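You operate a simulated robot arm through the tools that you are given. There is no shell and no other tool. Be economical: measure what you need, move in short steps, check, and stop when the job is done.

Carry out the task below with a simulated two-armed robot. There is one attempt and no reset: what you move stays moved.

JOB
Wipe up the spill on the island top with the cloth napkin and put it back.

Only the result counts: the job must be done as asked and must still hold three seconds after the hand-in. Knocking over, shifting, dropping, spilling or breaking anything else fails it. Flat cloth is picked up by pressing the open fingertips on it (5 to 10 N) and closing them slowly along it; thin cloth reads only 2 to 8 mm in the jaws.

ROBOT AND FRAMES
Two 7-joint arms with two-finger parallel grippers on one trunk, on a base that drives. Base frame: it is fixed to the floor where the robot stands at the start and does not move with it; the origin is under the middle of the robot, x ahead of it, y to its left, z up. Units: m, rad, N and s.
The left shoulder is at the start at [0.07, 0.163, 1.195], the right one opposite. Payload 3.43 kg a hand.
The TCP of each hand is the grasp point between the finger pads, 0.034 m short of the fingertips. In the tool frame z runs along the fingers and y along their closing line. Largest opening 0.128 m; finger width 0.024, thickness 0.012; the body of the gripper, 0.048 by 0.13 m, starts 0.096 m behind the TCP.
Orientation is that of the tool frame in the base frame, as a unit quaternion [w, x, y, z]. With the fingers straight down and closing along the base's y, the tool's x points along the base's -x, its y along +y and its z along -z.

CONTROLS
- The arms move only by the tool nudge_tool. It takes "left_motion", "right_motion" or both (then of equal length, played together; a hand with none holds still); each is a list of rows, each an object of numbers (a shift or turn left out is 0, a gripper value left out holds the last): "dx", "dy", "dz": the shift along the tool's x, y, z in units of 25 mm (1.0 is 25 mm); "ax", "ay", "az": the turn, a rotation vector about the tool's x, y, z in units of 5 degrees (1.0 is 5 degrees); "hand": the finger opening in m, from 0 to 0.128. In form: [{"dx": .., "dy": .., "dz": .., "ax": .., "ay": .., "az": .., "hand": ..}, ...]. A call has 1 to 20 rows; each row shifts and turns the commanded pose from where the row before left it, along the tool's axes as they then stand. A call with a number of a shift or a turn outside -1 to 1 is refused whole. A row lasts 0.2 s, in which the tool goes at most 0.05 m and 0.15 rad; a call with a longer step from one row to the next is refused whole, and so is a gripper value outside its range. A pose out of reach is approached as far as the arm can. The call stops where the force on the tool passes 40 N (or 10 N more than at its start, if that is more) or the arm is blocked; 0.2 s more then pass. Each finger travels about 0.153 m/s and halts on what it meets, pressing with about 20 N; the grip force reading is that of the motor and also rises with nothing between the fingers. The clock runs only during rows and for 0.2 s after the last one: add rows that do not move to give the fingers time. It gives the time, the measured TCP pose, the force on the tool (base axes), the opening and the grip force at its end, in the units of the frame above (readings bear some noise).
- Cameras (640 x 400 px; columns grow to the right, rows downward): "scene" is now at [0.1326, 0.0249, 1.4153]; the picture's right is [0.29, -0.96, 0.00], its down [-0.62, -0.19, -0.77] and it looks along [0.73, 0.22, -0.64] (base axes); focal length 292 px, centre (320, 200). "left" rides on the left gripper at [0.076, 0.011, -0.16] in its tool frame; the picture's right is [-0.15, 0.99, 0.00], its down [-0.88, -0.13, -0.46] and it looks along [-0.45, -0.07, 0.89] (tool axes); focal length 234 px, centre (320, 200). "right" rides on the right gripper at [0.076, -0.011, -0.16] in its tool frame; the picture's right is [0.15, 0.99, 0.00], its down [-0.88, 0.13, -0.46] and it looks along [-0.45, 0.07, 0.89] (tool axes); focal length 234 px, centre (320, 200). There is no depth. A picture from a camera that has moved, and an enlarged one, comes with that camera's place and axes in the base frame and with its lens.
- snapshot(camera): a new picture of that camera. The clock stands still meanwhile.
- move_column(by): slides the trunk up (or, below 0, down) by that many m; the arms and the scene camera ride with it, the base frame stays. It gives what a move gives, with no picture.
- drive_base(legs): drives the robot by 1 to 6 legs, each [ahead, left, turn to the left] in m, m and rad, along the robot's own axes; the way and the turn of a leg run together, so that a leg with both is an arc; at most 1.5 m and 3.142 rad a leg. The arms and the cameras ride along, it lands a little off, and it stops where it bumps. It gives what a move gives.
- aim_head(pan, tilt): turns the head with the scene camera to pan (to the left, within 1.501 rad either way) and tilt (down, from -0.506 to 1.204), counted from straight ahead of the robot. It gives what a move gives.
- close_up(camera, box): a new picture of the part [left, top, right, bottom] of that camera's present view, enlarged. The clock stands still meanwhile.
- close_job(): hands the job in; it is judged then, once.

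Work in short steps. Places have to be worked out from the pictures, the camera data and where the tool is seen: move nearer, look again, correct. Check each grasp and each placing, and mend what went wrong. You have 120 turns and 100 pictures in all, those below and enlarged ones among them. Open the grippers and draw the arms clear of the work before you hand the job in, unless the task says otherwise; then end with one line.

The tools are called after ">>>" as a command line: name --argument value ..., lists and objects as JSON in quotes. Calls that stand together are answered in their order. nudge_tool: Moves the arms, as the interface text tells. Its arguments: {"type":"object","properties":{"left_motion":{"type":"array","items":{"type":"object","properties":{"dx":{"type":"number"},"dy":{"type":"number"},"dz":{"type":"number"},"ax":{"type":"number"},"ay":{"type":"number"},"az":{"type":"number"},"hand":{"type":"number"}}}},"right_motion":{"type":"array","items":{"type":"object","properties":{"dx":{"type":"number"},"dy":{"type":"number"},"dz":{"type":"number"},"ax":{"type":"number"},"ay":{"type":"number"},"az":{"type":"number"},"hand":{"type":"number"}}}}},"required":[]} The other tools are called the same way: move_column (by) slides the trunk up or down; drive_base (legs) drives the base; aim_head (pan, tilt) turns the head that bears the scene camera; snapshot (camera) takes a picture; close_up (camera, box) takes an enlarged picture of a part of a camera's view; close_job () hands the job in.

At the start:

```text
t: 0.0
left_position: [0.4468, 0.4139, 1.189]
left_ee_rot: [0.0, -0.001, 1.0, 0.0]
left_contact_force: [-0.7, 0.5, -0.1]
left_opening: 0.128
left_grasp_force: 0.1
right_position: [0.7257, -0.0885, 1.0971]
right_ee_rot: [0.0, -0.001, 1.0, 0.0]
right_contact_force: [-0.4, -0.2, 0.4]
right_opening: 0.128
right_grasp_force: 0.1
trunk travel left (down, up): [-0.675, 0.265]
robot x, y, heading: [-0.0003, 0.0014, 0.002]
head pan, tilt: [0.297, 0.7]
```

scene: 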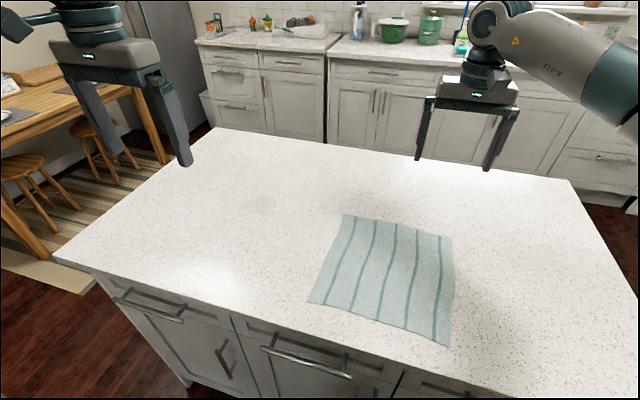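
right: 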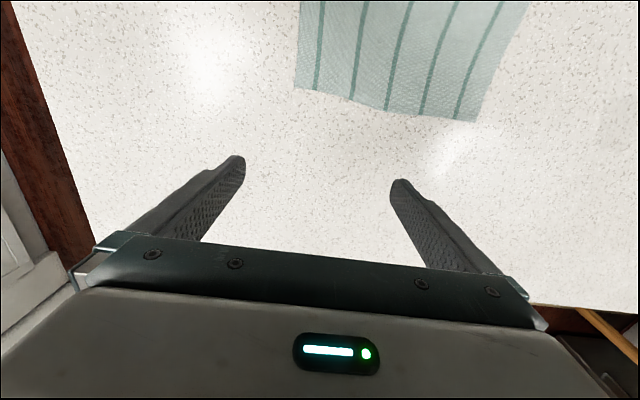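
left: 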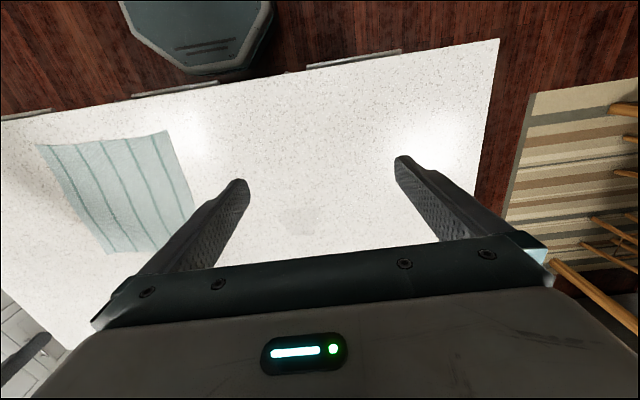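

I see a faint grey patch near scene (262,203), which may be the spill. I'll enlarge it in both views to check.

>>> close_up --camera "scene" --box '[180, 140, 340, 240]'

>>> close_up --camera "left" --box '[220, 150, 400, 262]'

>>> close_up --camera "scene" --box '[290, 190, 490, 360]'

```text
4.00 times, centred on (260, 190) of scene
camera zoom: at [0.1326, 0.0249, 1.4153], right [0.29, -0.96, 0.0], down [-0.62, -0.19, -0.77], along [0.73, 0.22, -0.64], focal length 1168 px, centre (560, 240)
```

zoom: 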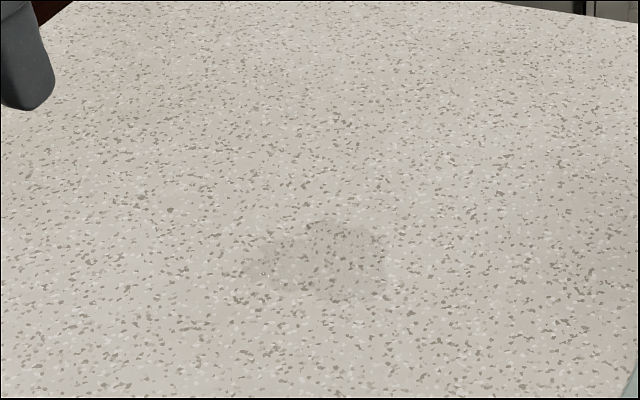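

```text
3.56 times, centred on (310, 206) of left
camera zoom: at [0.3714, 0.4245, 1.3497], right [0.15, 0.99, 0.0], down [0.88, -0.13, 0.46], along [0.45, -0.07, -0.89], focal length 833 px, centre (356, 179)
```

zoom: 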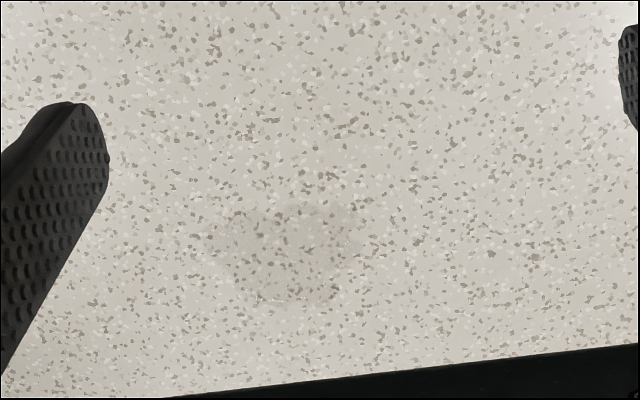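

```text
2.35 times, centred on (390, 275) of scene
camera zoom: at [0.1326, 0.0249, 1.4153], right [0.29, -0.96, 0.0], down [-0.62, -0.19, -0.77], along [0.73, 0.22, -0.64], focal length 687 px, centre (155, 24)
```

zoom: 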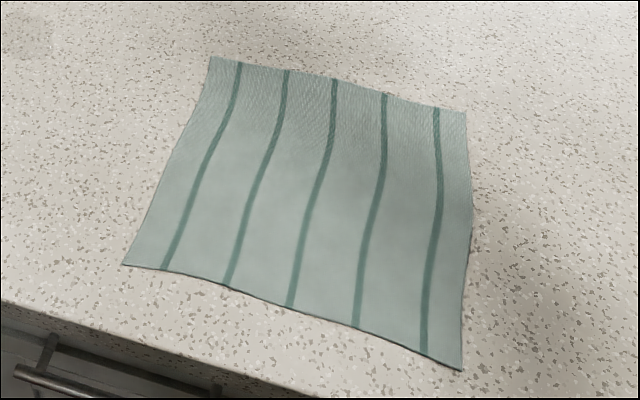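

The spill shows in both views. Triangulating it puts the surface near z≈0.916, the spill at about (0.635, 0.34) and about 9 cm across. The napkin is about 26 cm square, centred at about (0.53, 0.0). I'll move the right arm out to the side and bring the left hand above the napkin.

>>> nudge_tool --left_motion '[{"dz": 0}, {"dz": 0}, {"dz": 0}, {"dz": 0}, {"dx": -0.222, "dy": -1, "dz": 0.45, "hand": 0.05}, {"dx": -0.222, "dy": -1, "dz": 0.45}, {"dx": -0.222, "dy": -1, "dz": 0.45}, {"dx": -0.222, "dy": -1, "dz": 0.45}, {"dx": -0.222, "dy": -1, "dz": 0.45}, {"dx": -0.222, "dy": -1, "dz": 0.45}, {"dx": -0.222, "dy": -1, "dz": 0.45}, {"dx": -0.222, "dy": -1, "dz": 0.45}, {"dx": -0.222, "dy": -1, "dz": 0.45}, {"dx": -0.222, "dy": -1, "dz": 0.45}, {"dx": -0.222, "dy": -1, "dz": 0.45}, {"dx": -0.222, "dy": -1, "dz": 0.45}, {"dx": -0.222, "dy": -1, "dz": 0.45}, {"dx": -0.222, "dy": -1, "dz": 0.45}, {"dx": -0.222, "dy": -1, "dz": 0.45}]' --right_motion '[{"dy": -1, "dz": -0.4}, {"dy": -1, "dz": -0.4}, {"dy": -1, "dz": -0.4}, {"dy": -1, "dz": -0.4}, {"dy": -1, "dz": -0.4}, {"dy": -1, "dz": -0.4}, {"dy": -1, "dz": -0.4}, {"dy": -1, "dz": -0.4}, {"dy": -1, "dz": -0.4}, {"dy": -1, "dz": -0.4}, {"dz": 0}, {"dz": 0}, {"dz": 0}, {"dz": 0}, {"dz": 0}, {"dz": 0}, {"dz": 0}, {"dz": 0}, {"dz": 0}]'

>>> snapshot --camera "scene"

>>> snapshot --camera "left"

```text
t: 4.0
left_position: [0.5054, 0.1251, 1.0431]
left_ee_rot: [0.001, -0.001, 1.0, -0.001]
left_contact_force: [0.3, 0.3, -0.7]
left_opening: 0.0503
left_grasp_force: 0.1
left hand out of reach, approached as far as the arm can: row 16, 17, 18, 19
right_position: [0.7259, -0.3393, 1.1956]
right_ee_rot: [0.0, 0.0, 1.0, 0.0]
right_contact_force: [-0.3, -0.1, -0.1]
right_opening: 0.1279
right_grasp_force: 0.0
trunk travel left (down, up): [-0.675, 0.265]
robot x, y, heading: [-0.0004, -0.0042, -0.003]
head pan, tilt: [0.297, 0.7]
```

```text
93 pictures are left
camera scene: at [0.1325, 0.0247, 1.4153], right [0.29, -0.96, 0.0], down [-0.62, -0.19, -0.77], along [0.73, 0.22, -0.64], focal length 292 px, centre (320, 200)
```

scene: 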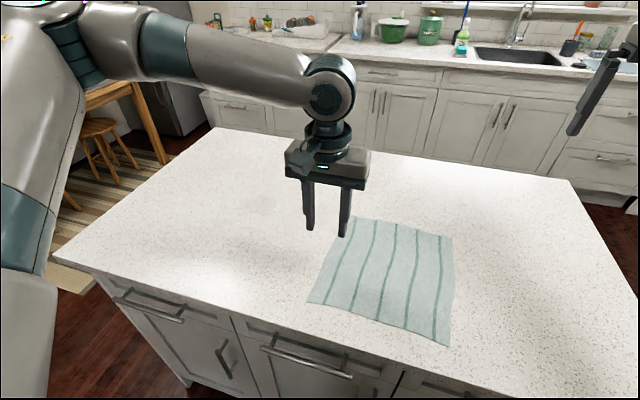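

```text
92 pictures are left
camera left: at [0.4298, 0.138, 1.2045], right [0.15, 0.99, 0.0], down [0.88, -0.13, 0.46], along [0.45, -0.07, -0.89], focal length 234 px, centre (320, 200)
```

left: 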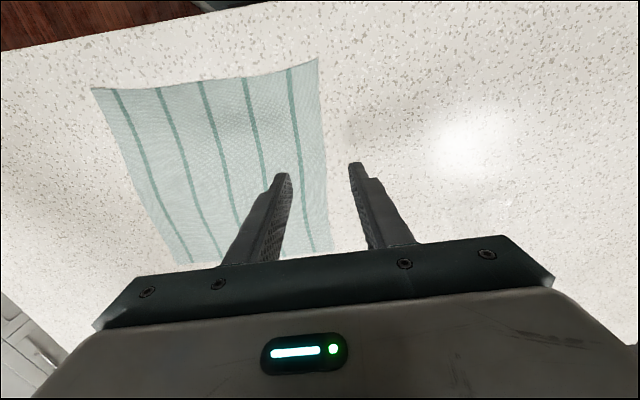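

The left arm runs out of reach toward the midline at y≈0.125. I'll drive the base about 0.13 m to the right so the napkin falls inside the left hand's range and the spill stays reachable.

>>> drive_base --legs '[[0, -0.13, 0]]'

>>> nudge_tool --left_motion '[{"dz": 0}]'

>>> snapshot --camera "left"

```text
t: 5.3
left_position: [0.5057, 0.0008, 1.0441]
left_ee_rot: [0.0, -0.002, 1.0, 0.0]
left_contact_force: [-0.4, -0.1, -0.2]
left_opening: 0.0497
left_grasp_force: 0.1
right_position: [0.7271, -0.4662, 1.1972]
right_ee_rot: [0.0, -0.001, 1.0, 0.0]
right_contact_force: [0.3, -0.6, -0.3]
right_opening: 0.128
right_grasp_force: 0.0
trunk travel left (down, up): [-0.675, 0.265]
robot x, y, heading: [-0.0014, -0.1251, 0.005]
head pan, tilt: [0.297, 0.7]
```

```text
t: 5.7
left_position: [0.5058, 0.0017, 1.0442]
left_ee_rot: [0.001, -0.002, 1.0, -0.001]
left_contact_force: [-0.2, 0.3, 0.4]
left_opening: 0.0501
left_grasp_force: 0.1
right_position: [0.7261, -0.4648, 1.1976]
right_ee_rot: [0.001, 0.0, 1.0, -0.001]
right_contact_force: [-0.7, 0.4, 1.2]
right_opening: 0.1281
right_grasp_force: 0.1
trunk travel left (down, up): [-0.675, 0.265]
robot x, y, heading: [0.0005, -0.126, 0.004]
head pan, tilt: [0.297, 0.7]
```

```text
91 pictures are left
camera left: at [0.4299, 0.0121, 1.2044], right [0.14, 0.99, 0.0], down [0.88, -0.13, 0.46], along [0.45, -0.07, -0.89], focal length 234 px, centre (320, 200)
```

left: 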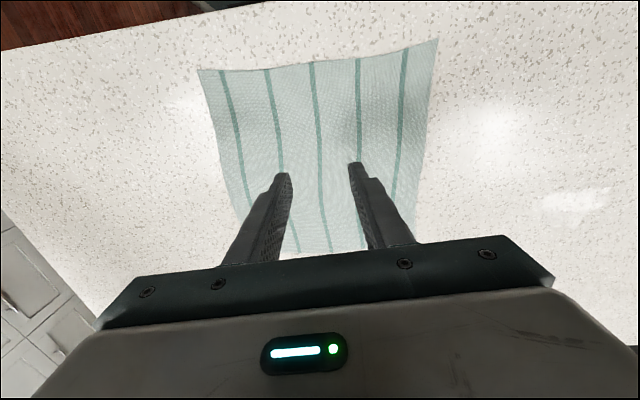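

The napkin corners from this view agree with z≈0.916. I'll shift to about (0.53, 0.04) and lower to just above the cloth.

>>> nudge_tool --left_motion '[{"dx": -0.5, "dy": 0.75}, {"dx": -0.5, "dy": 0.75}, {"dz": 0.75}, {"dz": 0.75}, {"dz": 0.75}, {"dz": 0.5}, {"dz": 0}]'

>>> snapshot --camera "left"

```text
t: 7.3
left_position: [0.5316, 0.0389, 0.9752]
left_ee_rot: [0.0, -0.001, 1.0, -0.001]
left_contact_force: [0.6, -0.8, -0.5]
left_opening: 0.0502
left_grasp_force: 0.0
right_position: [0.7263, -0.4661, 1.1972]
right_ee_rot: [0.0, -0.001, 1.0, 0.0]
right_contact_force: [0.0, 0.3, -1.1]
right_opening: 0.1277
right_grasp_force: 0.1
trunk travel left (down, up): [-0.675, 0.265]
robot x, y, heading: [0.0008, -0.1307, -0.002]
head pan, tilt: [0.297, 0.7]
```

```text
90 pictures are left
camera left: at [0.4552, 0.0502, 1.1358], right [0.14, 0.99, 0.0], down [0.88, -0.13, 0.46], along [0.45, -0.07, -0.89], focal length 234 px, centre (320, 200)
```

left: 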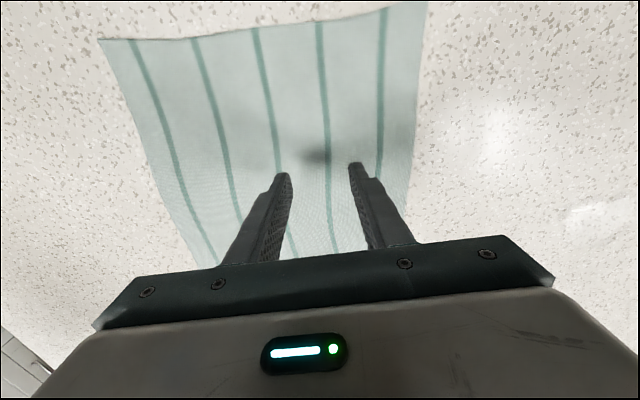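

The tips are about 2–3 cm above the cloth. I'll creep down in short steps and watch the force.

>>> nudge_tool --left_motion '[{"dz": 0.3}, {"dz": 0.3}, {"dz": 0.15}, {"dz": 0.1}, {"dz": 0.1}, {"dz": 0}]'

```text
t: 8.7
left_position: [0.53, 0.0382, 0.9511]
left_ee_rot: [0.001, -0.002, 1.0, -0.001]
left_contact_force: [0.3, 0.4, 0.3]
left_opening: 0.0498
left_grasp_force: 0.1
right_position: [0.7271, -0.4662, 1.1965]
right_ee_rot: [0.0, 0.0, 1.0, 0.0]
right_contact_force: [0.4, -0.3, 0.4]
right_opening: 0.1279
right_grasp_force: 0.1
trunk travel left (down, up): [-0.675, 0.265]
robot x, y, heading: [-0.0029, -0.1273, 0.005]
head pan, tilt: [0.297, 0.7]
```

No contact yet at 0.951. I'll keep creeping in 2 mm steps.

>>> nudge_tool --left_motion '[{"dz": 0.08}, {"dz": 0.08}, {"dz": 0}]'

```text
t: 9.5
left_position: [0.5312, 0.0382, 0.9476]
left_ee_rot: [0.002, -0.001, 1.0, -0.001]
left_contact_force: [0.2, 0.5, -0.2]
left_opening: 0.05
left_grasp_force: 0.1
right_position: [0.7268, -0.4665, 1.1971]
right_ee_rot: [0.0, -0.001, 1.0, -0.001]
right_contact_force: [0.5, -0.2, 0.7]
right_opening: 0.1281
right_grasp_force: 0.0
trunk travel left (down, up): [-0.675, 0.265]
robot x, y, heading: [0.0016, -0.1259, 0.003]
head pan, tilt: [0.297, 0.7]
```

Still free, so I'll continue.

>>> nudge_tool --left_motion '[{"dz": 0.08}, {"dz": 0.08}, {"dz": 0}]'

>>> close_up --camera "scene" --box '[220, 150, 420, 330]'

```text
t: 10.3
left_position: [0.5297, 0.0391, 0.9448]
left_ee_rot: [0.002, -0.001, 1.0, -0.002]
left_contact_force: [0.3, -0.1, 6.6]
left_opening: 0.0497
left_grasp_force: 0.2
right_position: [0.7258, -0.4669, 1.1982]
right_ee_rot: [0.0, -0.001, 1.0, 0.0]
right_contact_force: [-0.5, 0.3, -0.3]
right_opening: 0.1279
right_grasp_force: 0.1
trunk travel left (down, up): [-0.675, 0.265]
robot x, y, heading: [0.0027, -0.1286, 0.003]
head pan, tilt: [0.297, 0.7]
```

```text
2.22 times, centred on (320, 240) of scene
camera zoom: at [0.1322, -0.1035, 1.4155], right [0.29, -0.96, 0.0], down [-0.62, -0.19, -0.77], along [0.73, 0.22, -0.64], focal length 649 px, centre (320, 111)
```

zoom: 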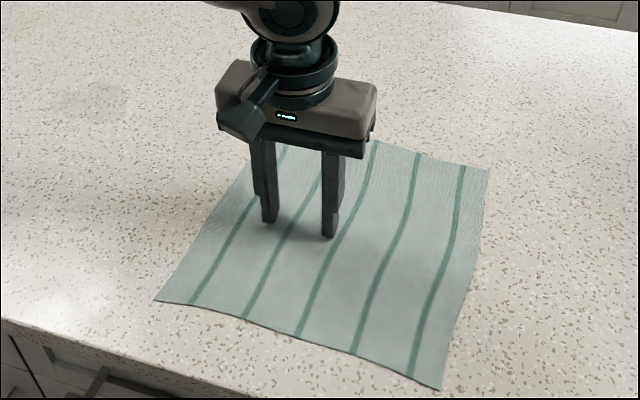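

The reading is 6.6 N at z 0.945, so the surface is at about 0.911. Now I'll close the fingers slowly along the cloth.

>>> nudge_tool --left_motion '[{"hand": 0.046}, {"hand": 0.042}, {"hand": 0.038}, {"hand": 0.034}, {"hand": 0.03}, {"hand": 0.026}, {"hand": 0.022}, {"hand": 0.018}, {"hand": 0.014}, {"hand": 0.01}, {"hand": 0.006}, {"hand": 0.002}, {"hand": 0.0}, {"hand": 0.0}, {"hand": 0.0}]'

>>> close_up --camera "scene" --box '[220, 150, 420, 330]'

```text
t: 13.5
left_position: [0.5267, 0.039, 0.9449]
left_ee_rot: [0.001, -0.002, 1.0, -0.001]
left_contact_force: [0.4, -0.7, 13.9]
left_opening: 0.0019
left_grasp_force: 19.8
right_position: [0.7256, -0.4676, 1.1968]
right_ee_rot: [0.0, 0.0, 1.0, 0.0]
right_contact_force: [-0.1, 0.3, -0.1]
right_opening: 0.1283
right_grasp_force: 0.1
trunk travel left (down, up): [-0.675, 0.265]
robot x, y, heading: [0.0012, -0.131, 0.006]
head pan, tilt: [0.297, 0.7]
```

```text
2.22 times, centred on (320, 240) of scene
camera zoom: at [0.1314, -0.1037, 1.4155], right [0.29, -0.96, 0.0], down [-0.61, -0.19, -0.77], along [0.73, 0.22, -0.64], focal length 649 px, centre (320, 111)
```

zoom: 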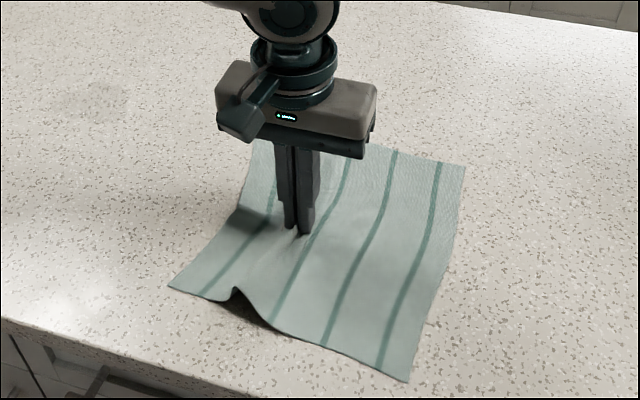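

The pinch holds: 1.9 mm in the jaws and a fold visible. I'll ease off about 1 mm and drag the cloth along the surface toward the spill at about (0.64, 0.345), halfway first.

>>> nudge_tool --left_motion '[{"dz": -0.08}, {"dx": -0.18, "dy": 0.5}, {"dx": -0.18, "dy": 0.5}, {"dx": -0.18, "dy": 0.5}, {"dx": -0.18, "dy": 0.5}, {"dx": -0.18, "dy": 0.5}, {"dx": -0.18, "dy": 0.5}, {"dx": -0.18, "dy": 0.5}, {"dx": -0.18, "dy": 0.5}, {"dx": -0.18, "dy": 0.5}, {"dx": -0.18, "dy": 0.5}, {"dz": 0}]'

>>> snapshot --camera "scene"

```text
t: 16.1
left_position: [0.5749, 0.1628, 0.9447]
left_ee_rot: [0.0, -0.002, 1.0, -0.001]
left_contact_force: [0.5, 0.4, 3.8]
left_opening: 0.0018
left_grasp_force: 20.1
right_position: [0.7257, -0.4669, 1.1962]
right_ee_rot: [0.0, -0.001, 1.0, 0.001]
right_contact_force: [-0.1, 0.3, -0.6]
right_opening: 0.128
right_grasp_force: 0.0
trunk travel left (down, up): [-0.675, 0.265]
robot x, y, heading: [0.0016, -0.1291, 0.0]
head pan, tilt: [0.297, 0.7]
```

```text
87 pictures are left
camera scene: at [0.1325, -0.1037, 1.4154], right [0.29, -0.96, 0.0], down [-0.62, -0.19, -0.77], along [0.73, 0.22, -0.64], focal length 292 px, centre (320, 200)
```

scene: 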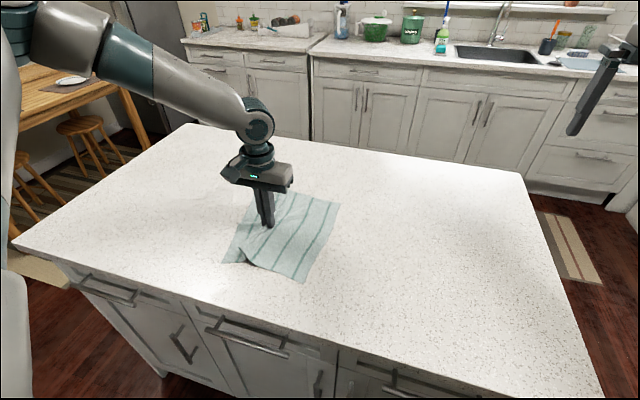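

The drag works and the cloth follows fairly flat. I'll continue onto the spill.

>>> nudge_tool --left_motion '[{"dx": -0.18, "dy": 0.5}, {"dx": -0.18, "dy": 0.5}, {"dx": -0.18, "dy": 0.5}, {"dx": -0.18, "dy": 0.5}, {"dx": -0.18, "dy": 0.5}, {"dx": -0.18, "dy": 0.5}, {"dx": -0.18, "dy": 0.5}, {"dx": -0.18, "dy": 0.5}, {"dx": -0.18, "dy": 0.5}, {"dx": -0.18, "dy": 0.5}, {"dx": -0.18, "dy": 0.5}, {"dx": -0.18, "dy": 0.5}, {"dx": -0.18, "dy": 0.5}, {"dx": -0.18, "dy": 0.5}, {"dz": 0}]'

>>> snapshot --camera "scene"

>>> snapshot --camera "left"

```text
t: 19.3
left_position: [0.6377, 0.3367, 0.9452]
left_ee_rot: [0.0, -0.001, 1.0, -0.001]
left_contact_force: [0.2, -0.7, 0.2]
left_opening: 0.002
left_grasp_force: 19.6
right_position: [0.7265, -0.4665, 1.1965]
right_ee_rot: [0.0, -0.001, 1.0, 0.0]
right_contact_force: [-0.2, 0.2, 0.1]
right_opening: 0.1281
right_grasp_force: 0.0
trunk travel left (down, up): [-0.675, 0.265]
robot x, y, heading: [0.0, -0.1294, 0.003]
head pan, tilt: [0.297, 0.7]
```

```text
86 pictures are left
camera scene: at [0.1326, -0.1034, 1.4153], right [0.29, -0.96, 0.0], down [-0.62, -0.19, -0.77], along [0.73, 0.22, -0.64], focal length 292 px, centre (320, 200)
```

scene: 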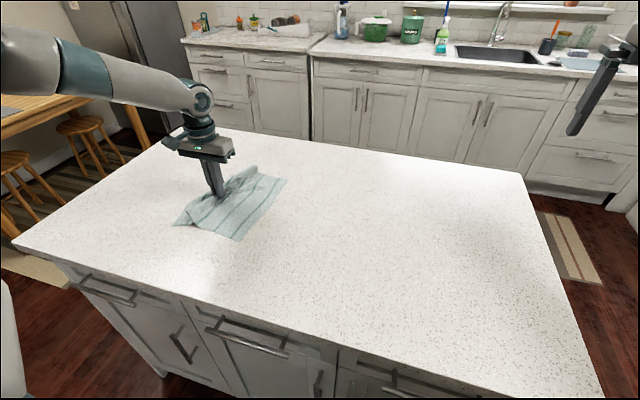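

```text
85 pictures are left
camera left: at [0.5619, 0.3486, 1.1062], right [0.14, 0.99, 0.0], down [0.88, -0.13, 0.46], along [0.45, -0.07, -0.89], focal length 234 px, centre (320, 200)
```

left: 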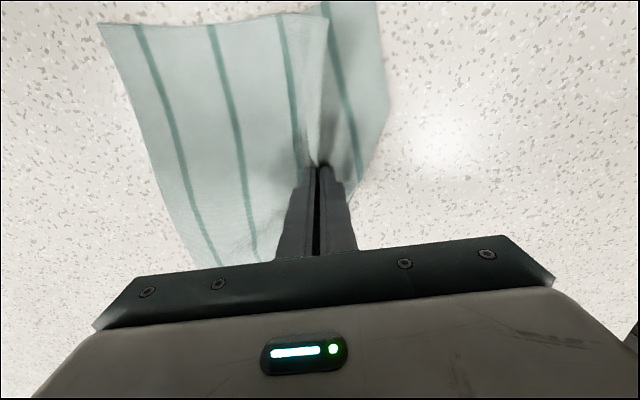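

The hand is over the spill but barely pressing. I'll press about 2.5 mm further and raster across the spill in y strokes.

>>> nudge_tool --left_motion '[{"dz": 0.12}, {"dy": -0.8}, {"dy": -0.8}, {"dy": -0.8}, {"dx": 0.67}, {"dx": 0.67}, {"dx": 0.67}, {"dy": 0.87}, {"dy": 0.87}, {"dy": 0.87}, {"dy": 0.87}, {"dy": 0.87}, {"dy": 0.87}, {"dx": -1}, {"dy": -0.87}, {"dy": -0.87}, {"dy": -0.87}, {"dy": -0.87}, {"dy": -0.87}, {"dy": -0.87}]'

>>> snapshot --camera "scene"

```text
t: 22.5
left_position: [0.6122, 0.3933, 0.9452]
left_ee_rot: [0.004, -0.004, 1.0, 0.003]
left_contact_force: [-2.6, 0.2, 13.8]
left_opening: 0.002
left_grasp_force: 19.8
right_position: [0.7262, -0.4648, 1.1965]
right_ee_rot: [0.001, -0.002, 1.0, 0.0]
right_contact_force: [-0.5, 0.7, -1.4]
right_opening: 0.1279
right_grasp_force: 0.1
trunk travel left (down, up): [-0.675, 0.265]
robot x, y, heading: [-0.0011, -0.1294, 0.005]
head pan, tilt: [0.297, 0.7]
stopped in row 16 (left hand): the force on the tool passed its limit (the readings are from after the stop); the commanded pose is now the measured one
```

```text
84 pictures are left
camera scene: at [0.1316, -0.1041, 1.415], right [0.3, -0.96, 0.0], down [-0.61, -0.19, -0.77], along [0.73, 0.23, -0.64], focal length 292 px, centre (320, 200)
```

scene: 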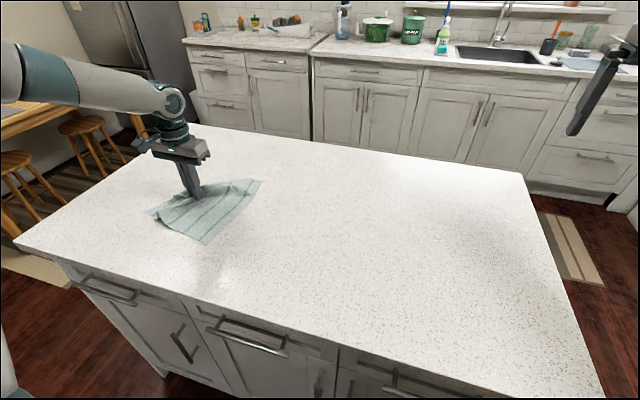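

The force limit tripped on a stroke and the command has reset to the measured pose. I'll ease up slightly and continue with slower strokes.

>>> nudge_tool --left_motion '[{"dz": -0.04}, {"dy": -0.5}, {"dy": -0.5}, {"dy": -0.5}, {"dy": -0.5}, {"dy": -0.5}, {"dy": -0.5}, {"dy": -0.5}, {"dy": -0.5}, {"dx": -0.5}, {"dx": -0.5}, {"dy": 0.5}, {"dy": 0.5}, {"dy": 0.5}, {"dy": 0.5}, {"dy": 0.5}, {"dy": 0.5}, {"dy": 0.5}, {"dy": 0.5}, {"dy": 0.5}]'

```text
t: 26.7
left_position: [0.6366, 0.406, 0.9456]
left_ee_rot: [0.004, -0.003, 1.0, 0.002]
left_contact_force: [0.2, -5.2, 13.2]
left_opening: 0.0021
left_grasp_force: 20.2
right_position: [0.7257, -0.4658, 1.1979]
right_ee_rot: [0.001, -0.002, 1.0, 0.001]
right_contact_force: [0.8, 0.1, 0.2]
right_opening: 0.1281
right_grasp_force: 0.1
trunk travel left (down, up): [-0.675, 0.265]
robot x, y, heading: [-0.0044, -0.1285, 0.002]
head pan, tilt: [0.297, 0.7]
```

The strokes run well at about 13 N. I'll do the far half next.

>>> nudge_tool --left_motion '[{"dx": -0.5}, {"dx": -0.5}, {"dy": -0.6}, {"dy": -0.6}, {"dy": -0.6}, {"dy": -0.6}, {"dy": -0.6}, {"dy": -0.6}, {"dy": -0.6}, {"dx": -0.5}, {"dx": -0.5}, {"dy": 0.6}, {"dy": 0.6}, {"dy": 0.6}, {"dy": 0.6}, {"dy": 0.6}, {"dy": 0.6}, {"dy": 0.6}, {"dz": 0}]'

>>> snapshot --camera "scene"

>>> snapshot --camera "left"

```text
t: 30.7
left_position: [0.6864, 0.4061, 0.9441]
left_ee_rot: [0.003, -0.003, 1.0, 0.003]
left_contact_force: [-0.3, -4.5, 11.3]
left_opening: 0.002
left_grasp_force: 19.9
right_position: [0.7258, -0.4648, 1.1967]
right_ee_rot: [0.001, -0.002, 1.0, 0.001]
right_contact_force: [0.2, 0.3, 1.3]
right_opening: 0.1279
right_grasp_force: 0.1
trunk travel left (down, up): [-0.675, 0.265]
robot x, y, heading: [-0.004, -0.1298, 0.002]
head pan, tilt: [0.297, 0.7]
```

```text
83 pictures are left
camera scene: at [0.1311, -0.1043, 1.4155], right [0.3, -0.96, 0.0], down [-0.61, -0.19, -0.77], along [0.73, 0.23, -0.64], focal length 292 px, centre (320, 200)
```

scene: 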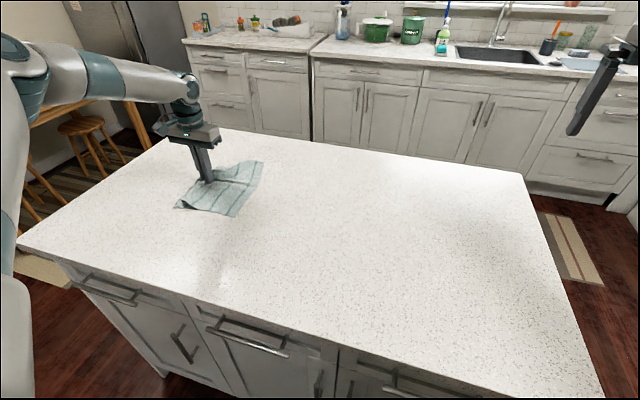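

```text
82 pictures are left
camera left: at [0.6097, 0.417, 1.1055], right [0.14, 0.99, 0.01], down [0.88, -0.13, 0.46], along [0.46, -0.06, -0.89], focal length 234 px, centre (320, 200)
```

left: 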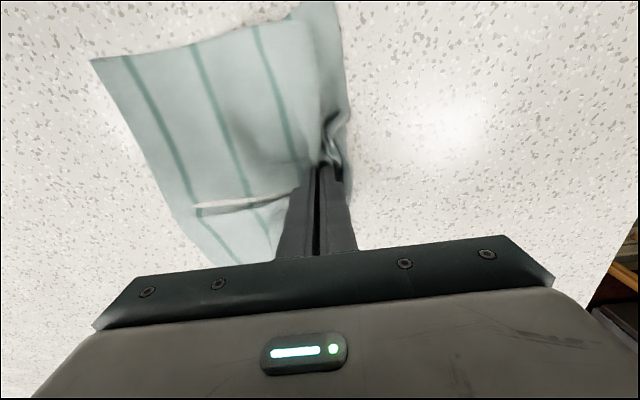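

The raster is done. I'll lift the cloth clear and carry it back above its place at about (0.55, 0.05), then look at the spill site.

>>> nudge_tool --left_motion '[{"dz": -0.8}, {"dz": -1}, {"dz": -1}, {"dz": -1}, {"dz": -1}, {"dz": -1}, {"dx": 0.4, "dy": -1}, {"dx": 0.4, "dy": -1}, {"dx": 0.4, "dy": -1}, {"dx": 0.4, "dy": -1}, {"dx": 0.4, "dy": -1}, {"dx": 0.4, "dy": -1}, {"dx": 0.4, "dy": -1}, {"dx": 0.4, "dy": -1}, {"dx": 0.4, "dy": -1}, {"dx": 0.4, "dy": -1}, {"dx": 0.4, "dy": -1}, {"dx": 0.4, "dy": -1}, {"dx": 0.4, "dy": -1}, {"dx": 0.4, "dy": -1}]'

>>> snapshot --camera "scene"

>>> close_up --camera "scene" --box '[140, 140, 300, 240]'

```text
t: 34.9
left_position: [0.5486, 0.0549, 1.0869]
left_ee_rot: [0.002, -0.003, 1.0, 0.002]
left_contact_force: [-0.3, -0.4, -0.4]
left_opening: 0.0021
left_grasp_force: 19.8
right_position: [0.7272, -0.4631, 1.1956]
right_ee_rot: [0.0, -0.001, 1.0, 0.0]
right_contact_force: [0.4, -0.1, -0.4]
right_opening: 0.1276
right_grasp_force: 0.1
trunk travel left (down, up): [-0.675, 0.265]
robot x, y, heading: [-0.0006, -0.1258, 0.001]
head pan, tilt: [0.297, 0.7]
```

```text
81 pictures are left
camera scene: at [0.1328, -0.1028, 1.4153], right [0.3, -0.96, 0.0], down [-0.62, -0.19, -0.76], along [0.73, 0.23, -0.64], focal length 292 px, centre (320, 200)
```

scene: 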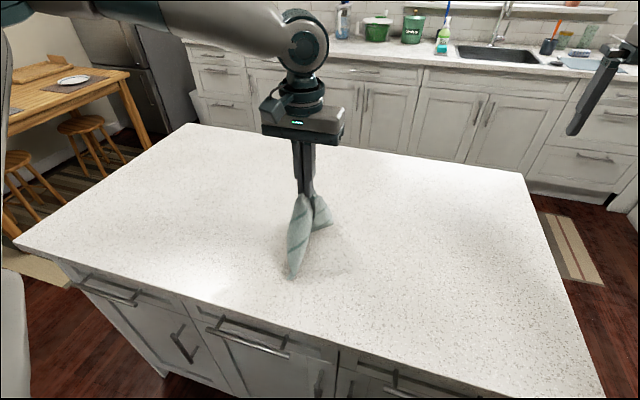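

```text
4.00 times, centred on (220, 190) of scene
camera zoom: at [0.1328, -0.1028, 1.4153], right [0.3, -0.96, 0.0], down [-0.62, -0.19, -0.76], along [0.73, 0.23, -0.64], focal length 1168 px, centre (720, 240)
```

zoom: 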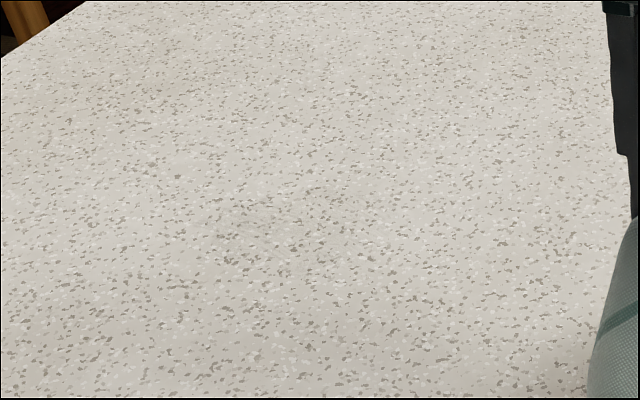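

The spill looks mostly gone. I'll enlarge further to check for residue near (0.64, 0.345).

>>> close_up --camera "scene" --box '[180, 170, 260, 220]'

>>> close_up --camera "scene" --box '[120, 130, 280, 230]'

>>> snapshot --camera "left"

```text
8.00 times, centred on (220, 195) of scene
camera zoom: at [0.1328, -0.1028, 1.4153], right [0.3, -0.96, 0.0], down [-0.62, -0.19, -0.76], along [0.73, 0.23, -0.64], focal length 2337 px, centre (1120, 240)
```

zoom: 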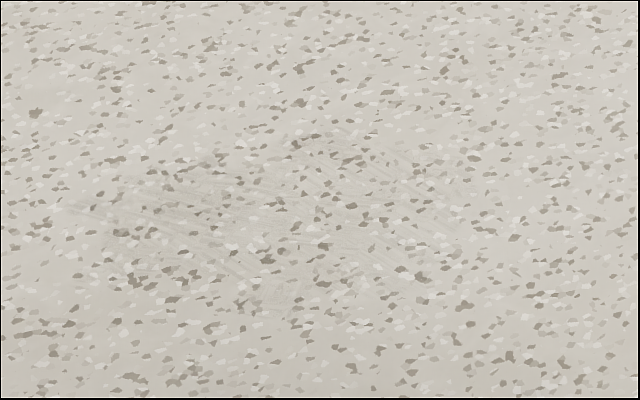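

```text
4.00 times, centred on (200, 180) of scene
camera zoom: at [0.1328, -0.1028, 1.4153], right [0.3, -0.96, 0.0], down [-0.62, -0.19, -0.76], along [0.73, 0.23, -0.64], focal length 1168 px, centre (800, 280)
```

zoom: 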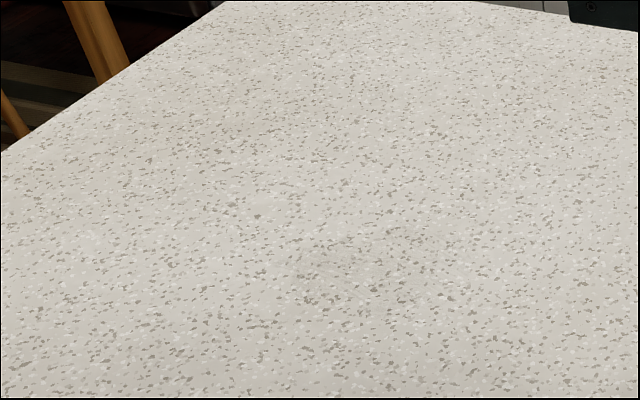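

```text
77 pictures are left
camera left: at [0.4722, 0.0658, 1.2479], right [0.14, 0.99, 0.0], down [0.88, -0.13, 0.46], along [0.46, -0.06, -0.89], focal length 234 px, centre (320, 200)
```

left: 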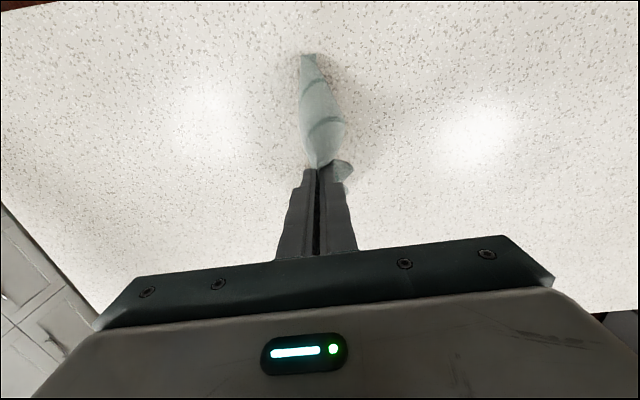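

Faint streaks of film remain over about x 0.595–0.685, y 0.295–0.43. My stroke spacing left gaps, so I'll go back, set down just short of the area and re-wipe more densely.

>>> nudge_tool --left_motion '[{"dx": -0.26, "dy": 1}, {"dx": -0.26, "dy": 1}, {"dx": -0.26, "dy": 1}, {"dx": -0.26, "dy": 1}, {"dx": -0.26, "dy": 1}, {"dx": -0.26, "dy": 1}, {"dx": -0.26, "dy": 1}, {"dz": 1}, {"dz": 1}, {"dz": 1}, {"dz": 1}, {"dz": 0.8}, {"dz": 0.4}, {"dz": 0.2}, {"dz": 0.1}, {"dz": 0}]'

>>> snapshot --camera "scene"

```text
t: 38.3
left_position: [0.5944, 0.2335, 0.9499]
left_ee_rot: [0.003, -0.003, 1.0, 0.002]
left_contact_force: [-1.1, 0.2, 2.6]
left_opening: 0.0019
left_grasp_force: 20.3
right_position: [0.7271, -0.4645, 1.1969]
right_ee_rot: [0.0, -0.002, 1.0, -0.001]
right_contact_force: [0.7, -0.2, -0.4]
right_opening: 0.1278
right_grasp_force: 0.0
trunk travel left (down, up): [-0.675, 0.265]
robot x, y, heading: [0.0006, -0.1298, 0.007]
head pan, tilt: [0.297, 0.7]
```

```text
76 pictures are left
camera scene: at [0.1322, -0.1025, 1.4153], right [0.3, -0.96, 0.0], down [-0.62, -0.19, -0.77], along [0.73, 0.23, -0.64], focal length 292 px, centre (320, 200)
```

scene: 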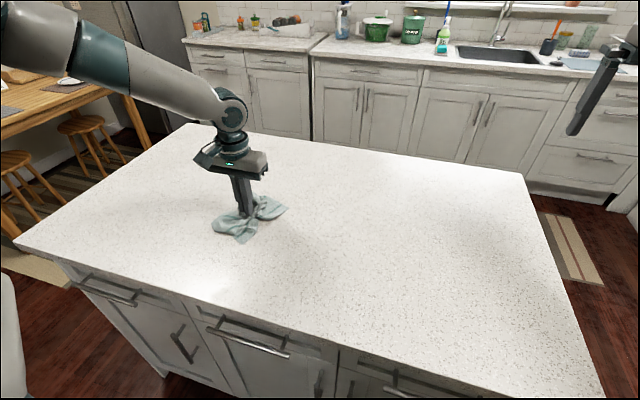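

The cloth is now a bunch under the fingertips, which suits wiping. I'll press lightly and make strokes 12 mm apart.

>>> nudge_tool --left_motion '[{"dz": 0.1}, {"dy": 0.75}, {"dy": 0.75}, {"dy": 0.75}, {"dy": 0.75}, {"dy": 0.75}, {"dy": 0.75}, {"dy": 0.75}, {"dy": 0.75}, {"dy": 0.75}, {"dy": 0.75}, {"dy": 0.75}, {"dx": -0.5}, {"dy": -0.75}, {"dy": -0.75}, {"dy": -0.75}, {"dy": -0.75}, {"dy": -0.75}, {"dy": -0.75}, {"dy": -0.75}]'

```text
t: 42.5
left_position: [0.6052, 0.3064, 0.948]
left_ee_rot: [0.002, -0.003, 1.0, 0.002]
left_contact_force: [0.9, 0.5, 4.3]
left_opening: 0.0019
left_grasp_force: 20.2
right_position: [0.7277, -0.4643, 1.1963]
right_ee_rot: [0.0, -0.003, 1.0, 0.0]
right_contact_force: [0.0, -0.3, -0.5]
right_opening: 0.1277
right_grasp_force: 0.0
trunk travel left (down, up): [-0.675, 0.265]
robot x, y, heading: [-0.0011, -0.127, 0.004]
head pan, tilt: [0.297, 0.7]
```

The force is 4.3 N. I'll press a touch more and continue with two more strokes.

>>> nudge_tool --left_motion '[{"dz": 0.06, "dy": -0.7}, {"dx": -0.5}, {"dy": 0.75}, {"dy": 0.75}, {"dy": 0.75}, {"dy": 0.75}, {"dy": 0.75}, {"dy": 0.75}, {"dy": 0.75}, {"dy": 0.75}, {"dx": -0.5}, {"dy": -0.75}, {"dy": -0.75}, {"dy": -0.75}, {"dy": -0.75}, {"dy": -0.75}, {"dy": -0.75}, {"dy": -0.75}, {"dy": -0.75}, {"dx": -0.5}]'

>>> nudge_tool --left_motion '[{"dy": 0.75}, {"dy": 0.75}, {"dy": 0.75}, {"dy": 0.75}, {"dy": 0.75}, {"dy": 0.75}, {"dy": 0.75}, {"dy": 0.75}, {"dx": -0.5}, {"dy": -0.75}, {"dy": -0.75}, {"dy": -0.75}, {"dy": -0.75}, {"dy": -0.75}, {"dy": -0.75}, {"dy": -0.75}, {"dy": -0.75}, {"dx": -0.5}]'

>>> nudge_tool --left_motion '[{"dy": 0.75}, {"dy": 0.75}, {"dy": 0.75}, {"dy": 0.75}, {"dy": 0.75}, {"dy": 0.75}, {"dy": 0.75}, {"dy": 0.75}, {"dx": -0.5}, {"dy": -0.75}, {"dy": -0.75}, {"dy": -0.75}, {"dy": -0.75}, {"dy": -0.75}, {"dy": -0.75}, {"dy": -0.75}, {"dy": -0.75}, {"dx": -0.1}]'

>>> snapshot --camera "scene"

```text
t: 46.7
left_position: [0.6434, 0.2897, 0.9482]
left_ee_rot: [0.002, -0.004, 1.0, 0.002]
left_contact_force: [-1.3, -0.6, 5.8]
left_opening: 0.0022
left_grasp_force: 19.7
right_position: [0.7287, -0.4641, 1.1969]
right_ee_rot: [0.0, -0.002, 1.0, 0.0]
right_contact_force: [0.8, 0.4, 0.0]
right_opening: 0.1277
right_grasp_force: 0.0
trunk travel left (down, up): [-0.675, 0.265]
robot x, y, heading: [-0.0019, -0.1295, 0.007]
head pan, tilt: [0.297, 0.7]
```

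```text
t: 50.5
left_position: [0.6685, 0.2901, 0.9474]
left_ee_rot: [0.002, -0.003, 1.0, 0.001]
left_contact_force: [0.1, -0.4, 4.5]
left_opening: 0.0019
left_grasp_force: 20.2
right_position: [0.7274, -0.4635, 1.1971]
right_ee_rot: [0.0, -0.003, 1.0, 0.0]
right_contact_force: [0.6, 0.7, -0.3]
right_opening: 0.1278
right_grasp_force: 0.0
trunk travel left (down, up): [-0.675, 0.265]
robot x, y, heading: [-0.0027, -0.1251, 0.005]
head pan, tilt: [0.297, 0.7]
```

```text
t: 54.3
left_position: [0.6847, 0.2894, 0.9473]
left_ee_rot: [0.003, -0.004, 1.0, 0.002]
left_contact_force: [-2.6, -0.8, 5.1]
left_opening: 0.0018
left_grasp_force: 20.3
right_position: [0.7265, -0.4648, 1.1973]
right_ee_rot: [0.0, -0.001, 1.0, 0.0]
right_contact_force: [0.4, -0.3, -0.4]
right_opening: 0.1282
right_grasp_force: 0.1
trunk travel left (down, up): [-0.675, 0.265]
robot x, y, heading: [0.0019, -0.1297, 0.005]
head pan, tilt: [0.297, 0.7]
```

```text
75 pictures are left
camera scene: at [0.1315, -0.1025, 1.4154], right [0.3, -0.96, 0.0], down [-0.61, -0.19, -0.77], along [0.73, 0.23, -0.64], focal length 292 px, centre (320, 200)
```

scene: 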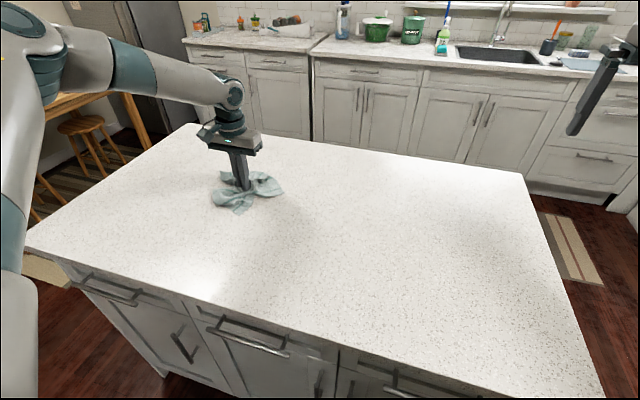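

The second pass is complete. I'll lift and carry the cloth back above its place, then inspect again.

>>> nudge_tool --left_motion '[{"dz": -0.8}, {"dz": -1}, {"dz": -1}, {"dz": -1}, {"dz": -1}, {"dz": -1}, {"dx": 0.6, "dy": -1}, {"dx": 0.6, "dy": -1}, {"dx": 0.6, "dy": -1}, {"dx": 0.6, "dy": -1}, {"dx": 0.6, "dy": -1}, {"dx": 0.6, "dy": -1}, {"dx": 0.6, "dy": -1}, {"dx": 0.6, "dy": -1}, {"dx": 0.6, "dy": -1}, {"dz": 0}]'

>>> close_up --camera "scene" --box '[160, 160, 272, 230]'

>>> snapshot --camera "scene"

```text
t: 57.7
left_position: [0.5505, 0.0659, 1.0901]
left_ee_rot: [0.002, -0.003, 1.0, 0.001]
left_contact_force: [0.0, 0.1, -0.7]
left_opening: 0.0021
left_grasp_force: 20.6
right_position: [0.7271, -0.4624, 1.1964]
right_ee_rot: [0.0, -0.002, 1.0, 0.0]
right_contact_force: [0.1, -0.2, 0.0]
right_opening: 0.1279
right_grasp_force: 0.1
trunk travel left (down, up): [-0.675, 0.265]
robot x, y, heading: [-0.0028, -0.1276, 0.003]
head pan, tilt: [0.297, 0.7]
```

```text
5.71 times, centred on (216, 195) of scene
camera zoom: at [0.1324, -0.1019, 1.4153], right [0.3, -0.96, 0.0], down [-0.62, -0.19, -0.77], along [0.73, 0.23, -0.64], focal length 1669 px, centre (914, 229)
```

zoom: 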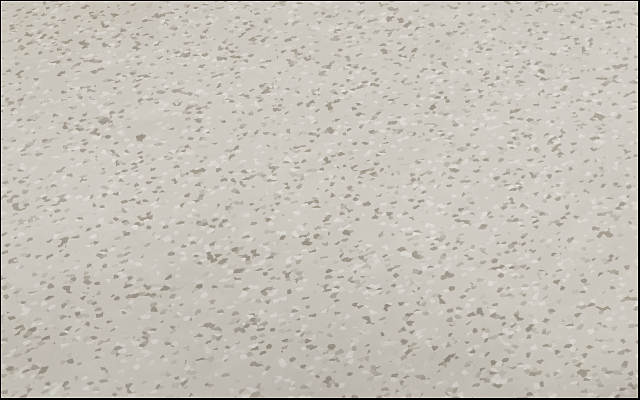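

```text
73 pictures are left
camera scene: at [0.1324, -0.1019, 1.4153], right [0.3, -0.96, 0.0], down [-0.62, -0.19, -0.77], along [0.73, 0.23, -0.64], focal length 292 px, centre (320, 200)
```

scene: 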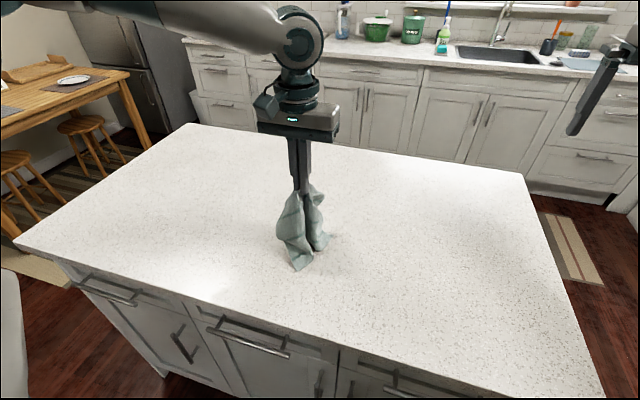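

The spill site is now clean. To lay the cloth back spread out, I'll drive a little further right, then set it down right of its place and drag it left into position.

>>> drive_base --legs '[[0, -0.12, 0]]'

>>> nudge_tool --left_motion '[{"dy": -0.8, "dx": 0.4}, {"dy": -0.8, "dx": 0.3}, {"dy": -0.8}, {"dz": 0.8}, {"dz": 0.8}, {"dz": 0.8}, {"dz": 0.8}, {"dz": 0.8}, {"dz": 0.8}, {"dz": 0.5}, {"dz": 0.2}, {"dz": 0}]'

>>> snapshot --camera "scene"

```text
t: 58.9
left_position: [0.551, -0.0531, 1.0904]
left_ee_rot: [0.003, -0.004, 1.0, 0.001]
left_contact_force: [-1.0, 0.0, -0.1]
left_opening: 0.0021
left_grasp_force: 20.0
right_position: [0.7268, -0.5808, 1.1971]
right_ee_rot: [0.001, -0.003, 1.0, -0.001]
right_contact_force: [-0.3, 0.3, 0.0]
right_opening: 0.1277
right_grasp_force: 0.1
trunk travel left (down, up): [-0.675, 0.265]
robot x, y, heading: [0.0018, -0.2421, 0.003]
head pan, tilt: [0.297, 0.7]
```

```text
t: 61.5
left_position: [0.5251, -0.0862, 0.9611]
left_ee_rot: [0.003, -0.003, 1.0, 0.0]
left_contact_force: [0.8, 0.5, -0.1]
left_opening: 0.0021
left_grasp_force: 20.2
left hand out of reach, approached as far as the arm can: row 5, 6, 7, 8, 9, 10
right_position: [0.7277, -0.5819, 1.1981]
right_ee_rot: [0.0, -0.003, 1.0, -0.001]
right_contact_force: [0.4, -0.1, 0.2]
right_opening: 0.1276
right_grasp_force: 0.1
trunk travel left (down, up): [-0.675, 0.265]
robot x, y, heading: [-0.0013, -0.2464, 0.005]
head pan, tilt: [0.297, 0.7]
```

```text
72 pictures are left
camera scene: at [0.1328, -0.2214, 1.4153], right [0.3, -0.96, 0.0], down [-0.62, -0.19, -0.77], along [0.73, 0.23, -0.64], focal length 292 px, centre (320, 200)
```

scene: 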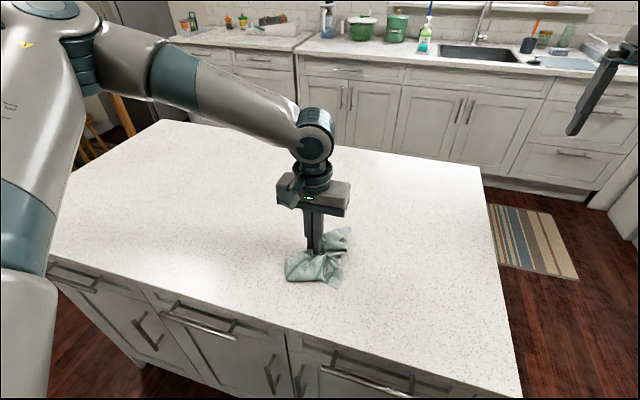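

The cloth is down, with its mass trailing. I'll drag it left to the original pinch spot at y≈0.04, lowering slightly.

>>> nudge_tool --left_motion '[{"dy": 0.5, "dz": 0.1}, {"dy": 0.5, "dz": 0.1}, {"dy": 0.5, "dz": 0.1}, {"dy": 0.5, "dz": 0.05}, {"dy": 0.5}, {"dy": 0.5}, {"dy": 0.5}, {"dy": 0.5}, {"dy": 0.5}, {"dy": 0.5}, {"dz": 0}]'

>>> snapshot --camera "scene"

>>> snapshot --camera "left"

```text
t: 63.9
left_position: [0.5255, 0.0389, 0.9525]
left_ee_rot: [0.002, -0.004, 1.0, 0.002]
left_contact_force: [-0.5, -0.7, -0.6]
left_opening: 0.0018
left_grasp_force: 20.0
right_position: [0.7271, -0.5829, 1.196]
right_ee_rot: [0.001, -0.002, 1.0, 0.0]
right_contact_force: [0.2, -0.6, 0.1]
right_opening: 0.1279
right_grasp_force: 0.1
trunk travel left (down, up): [-0.675, 0.265]
robot x, y, heading: [-0.0012, -0.2487, 0.01]
head pan, tilt: [0.297, 0.7]
```

```text
71 pictures are left
camera scene: at [0.133, -0.2217, 1.4153], right [0.3, -0.96, 0.0], down [-0.62, -0.19, -0.77], along [0.73, 0.23, -0.64], focal length 292 px, centre (320, 200)
```

scene: 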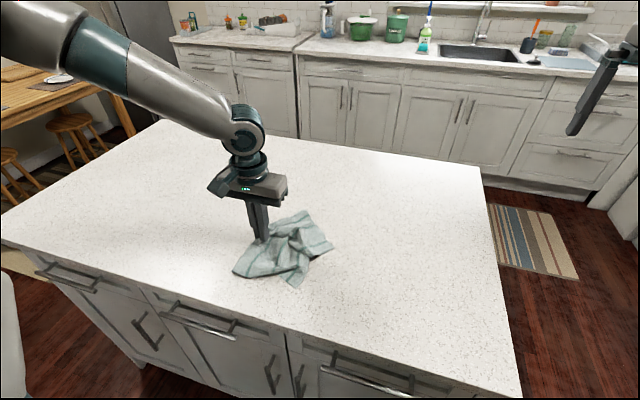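

```text
70 pictures are left
camera left: at [0.4491, 0.0477, 1.1127], right [0.14, 0.99, 0.0], down [0.88, -0.13, 0.46], along [0.46, -0.06, -0.89], focal length 234 px, centre (320, 200)
```

left: 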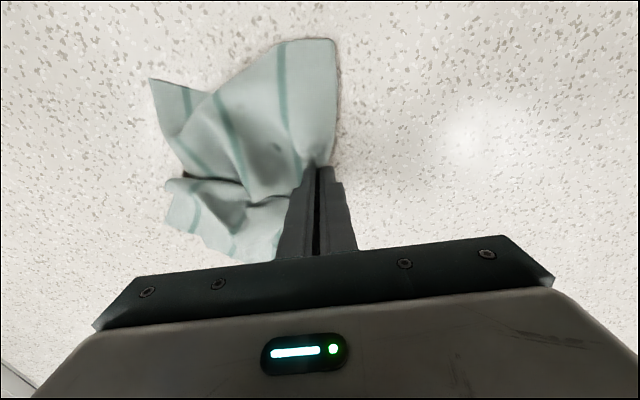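

The cloth is mostly spread and about 3 cm right of its original centre. I'll drag it another 2.5 cm left, release gently, lift and look.

>>> nudge_tool --left_motion '[{"dy": 0.5}, {"dy": 0.5}, {"dz": 0.08}, {"hand": 0.01}, {"hand": 0.02}, {"hand": 0.03}, {"hand": 0.04}, {"dz": -0.4}, {"dz": -0.8}, {"dz": -1}, {"dz": -1}, {"dz": -1}, {"dz": -1}, {"dy": 1}, {"dy": 1}, {"dy": 1}, {"dy": 1}, {"dz": 0}]'

>>> snapshot --camera "scene"

>>> close_up --camera "scene" --box '[200, 180, 380, 310]'

```text
t: 67.7
left_position: [0.5238, 0.1598, 1.0811]
left_ee_rot: [0.002, -0.003, 1.0, 0.001]
left_contact_force: [-0.6, 0.8, 0.0]
left_opening: 0.0399
left_grasp_force: 0.0
right_position: [0.7276, -0.5831, 1.1965]
right_ee_rot: [0.001, -0.002, 1.0, -0.001]
right_contact_force: [0.4, 1.2, -0.8]
right_opening: 0.1276
right_grasp_force: 0.1
trunk travel left (down, up): [-0.675, 0.265]
robot x, y, heading: [-0.0018, -0.2437, -0.0]
head pan, tilt: [0.297, 0.7]
```

```text
69 pictures are left
camera scene: at [0.133, -0.2221, 1.4153], right [0.3, -0.96, 0.0], down [-0.62, -0.19, -0.77], along [0.73, 0.23, -0.64], focal length 292 px, centre (320, 200)
```

scene: 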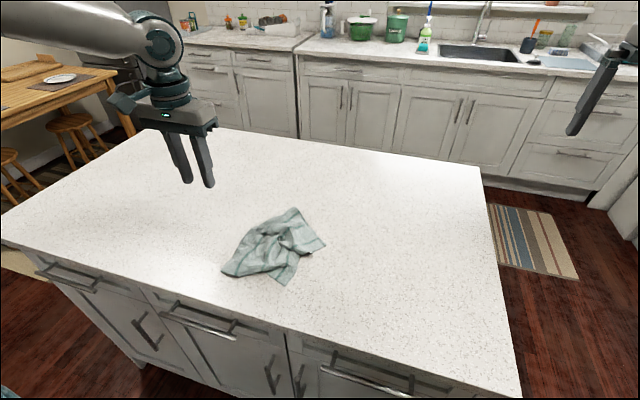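

```text
3.08 times, centred on (290, 245) of scene
camera zoom: at [0.133, -0.2221, 1.4153], right [0.3, -0.96, 0.0], down [-0.62, -0.19, -0.77], along [0.73, 0.23, -0.64], focal length 899 px, centre (412, 62)
```

zoom: 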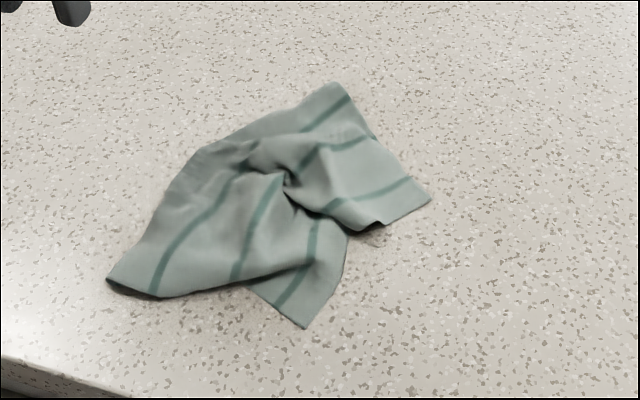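

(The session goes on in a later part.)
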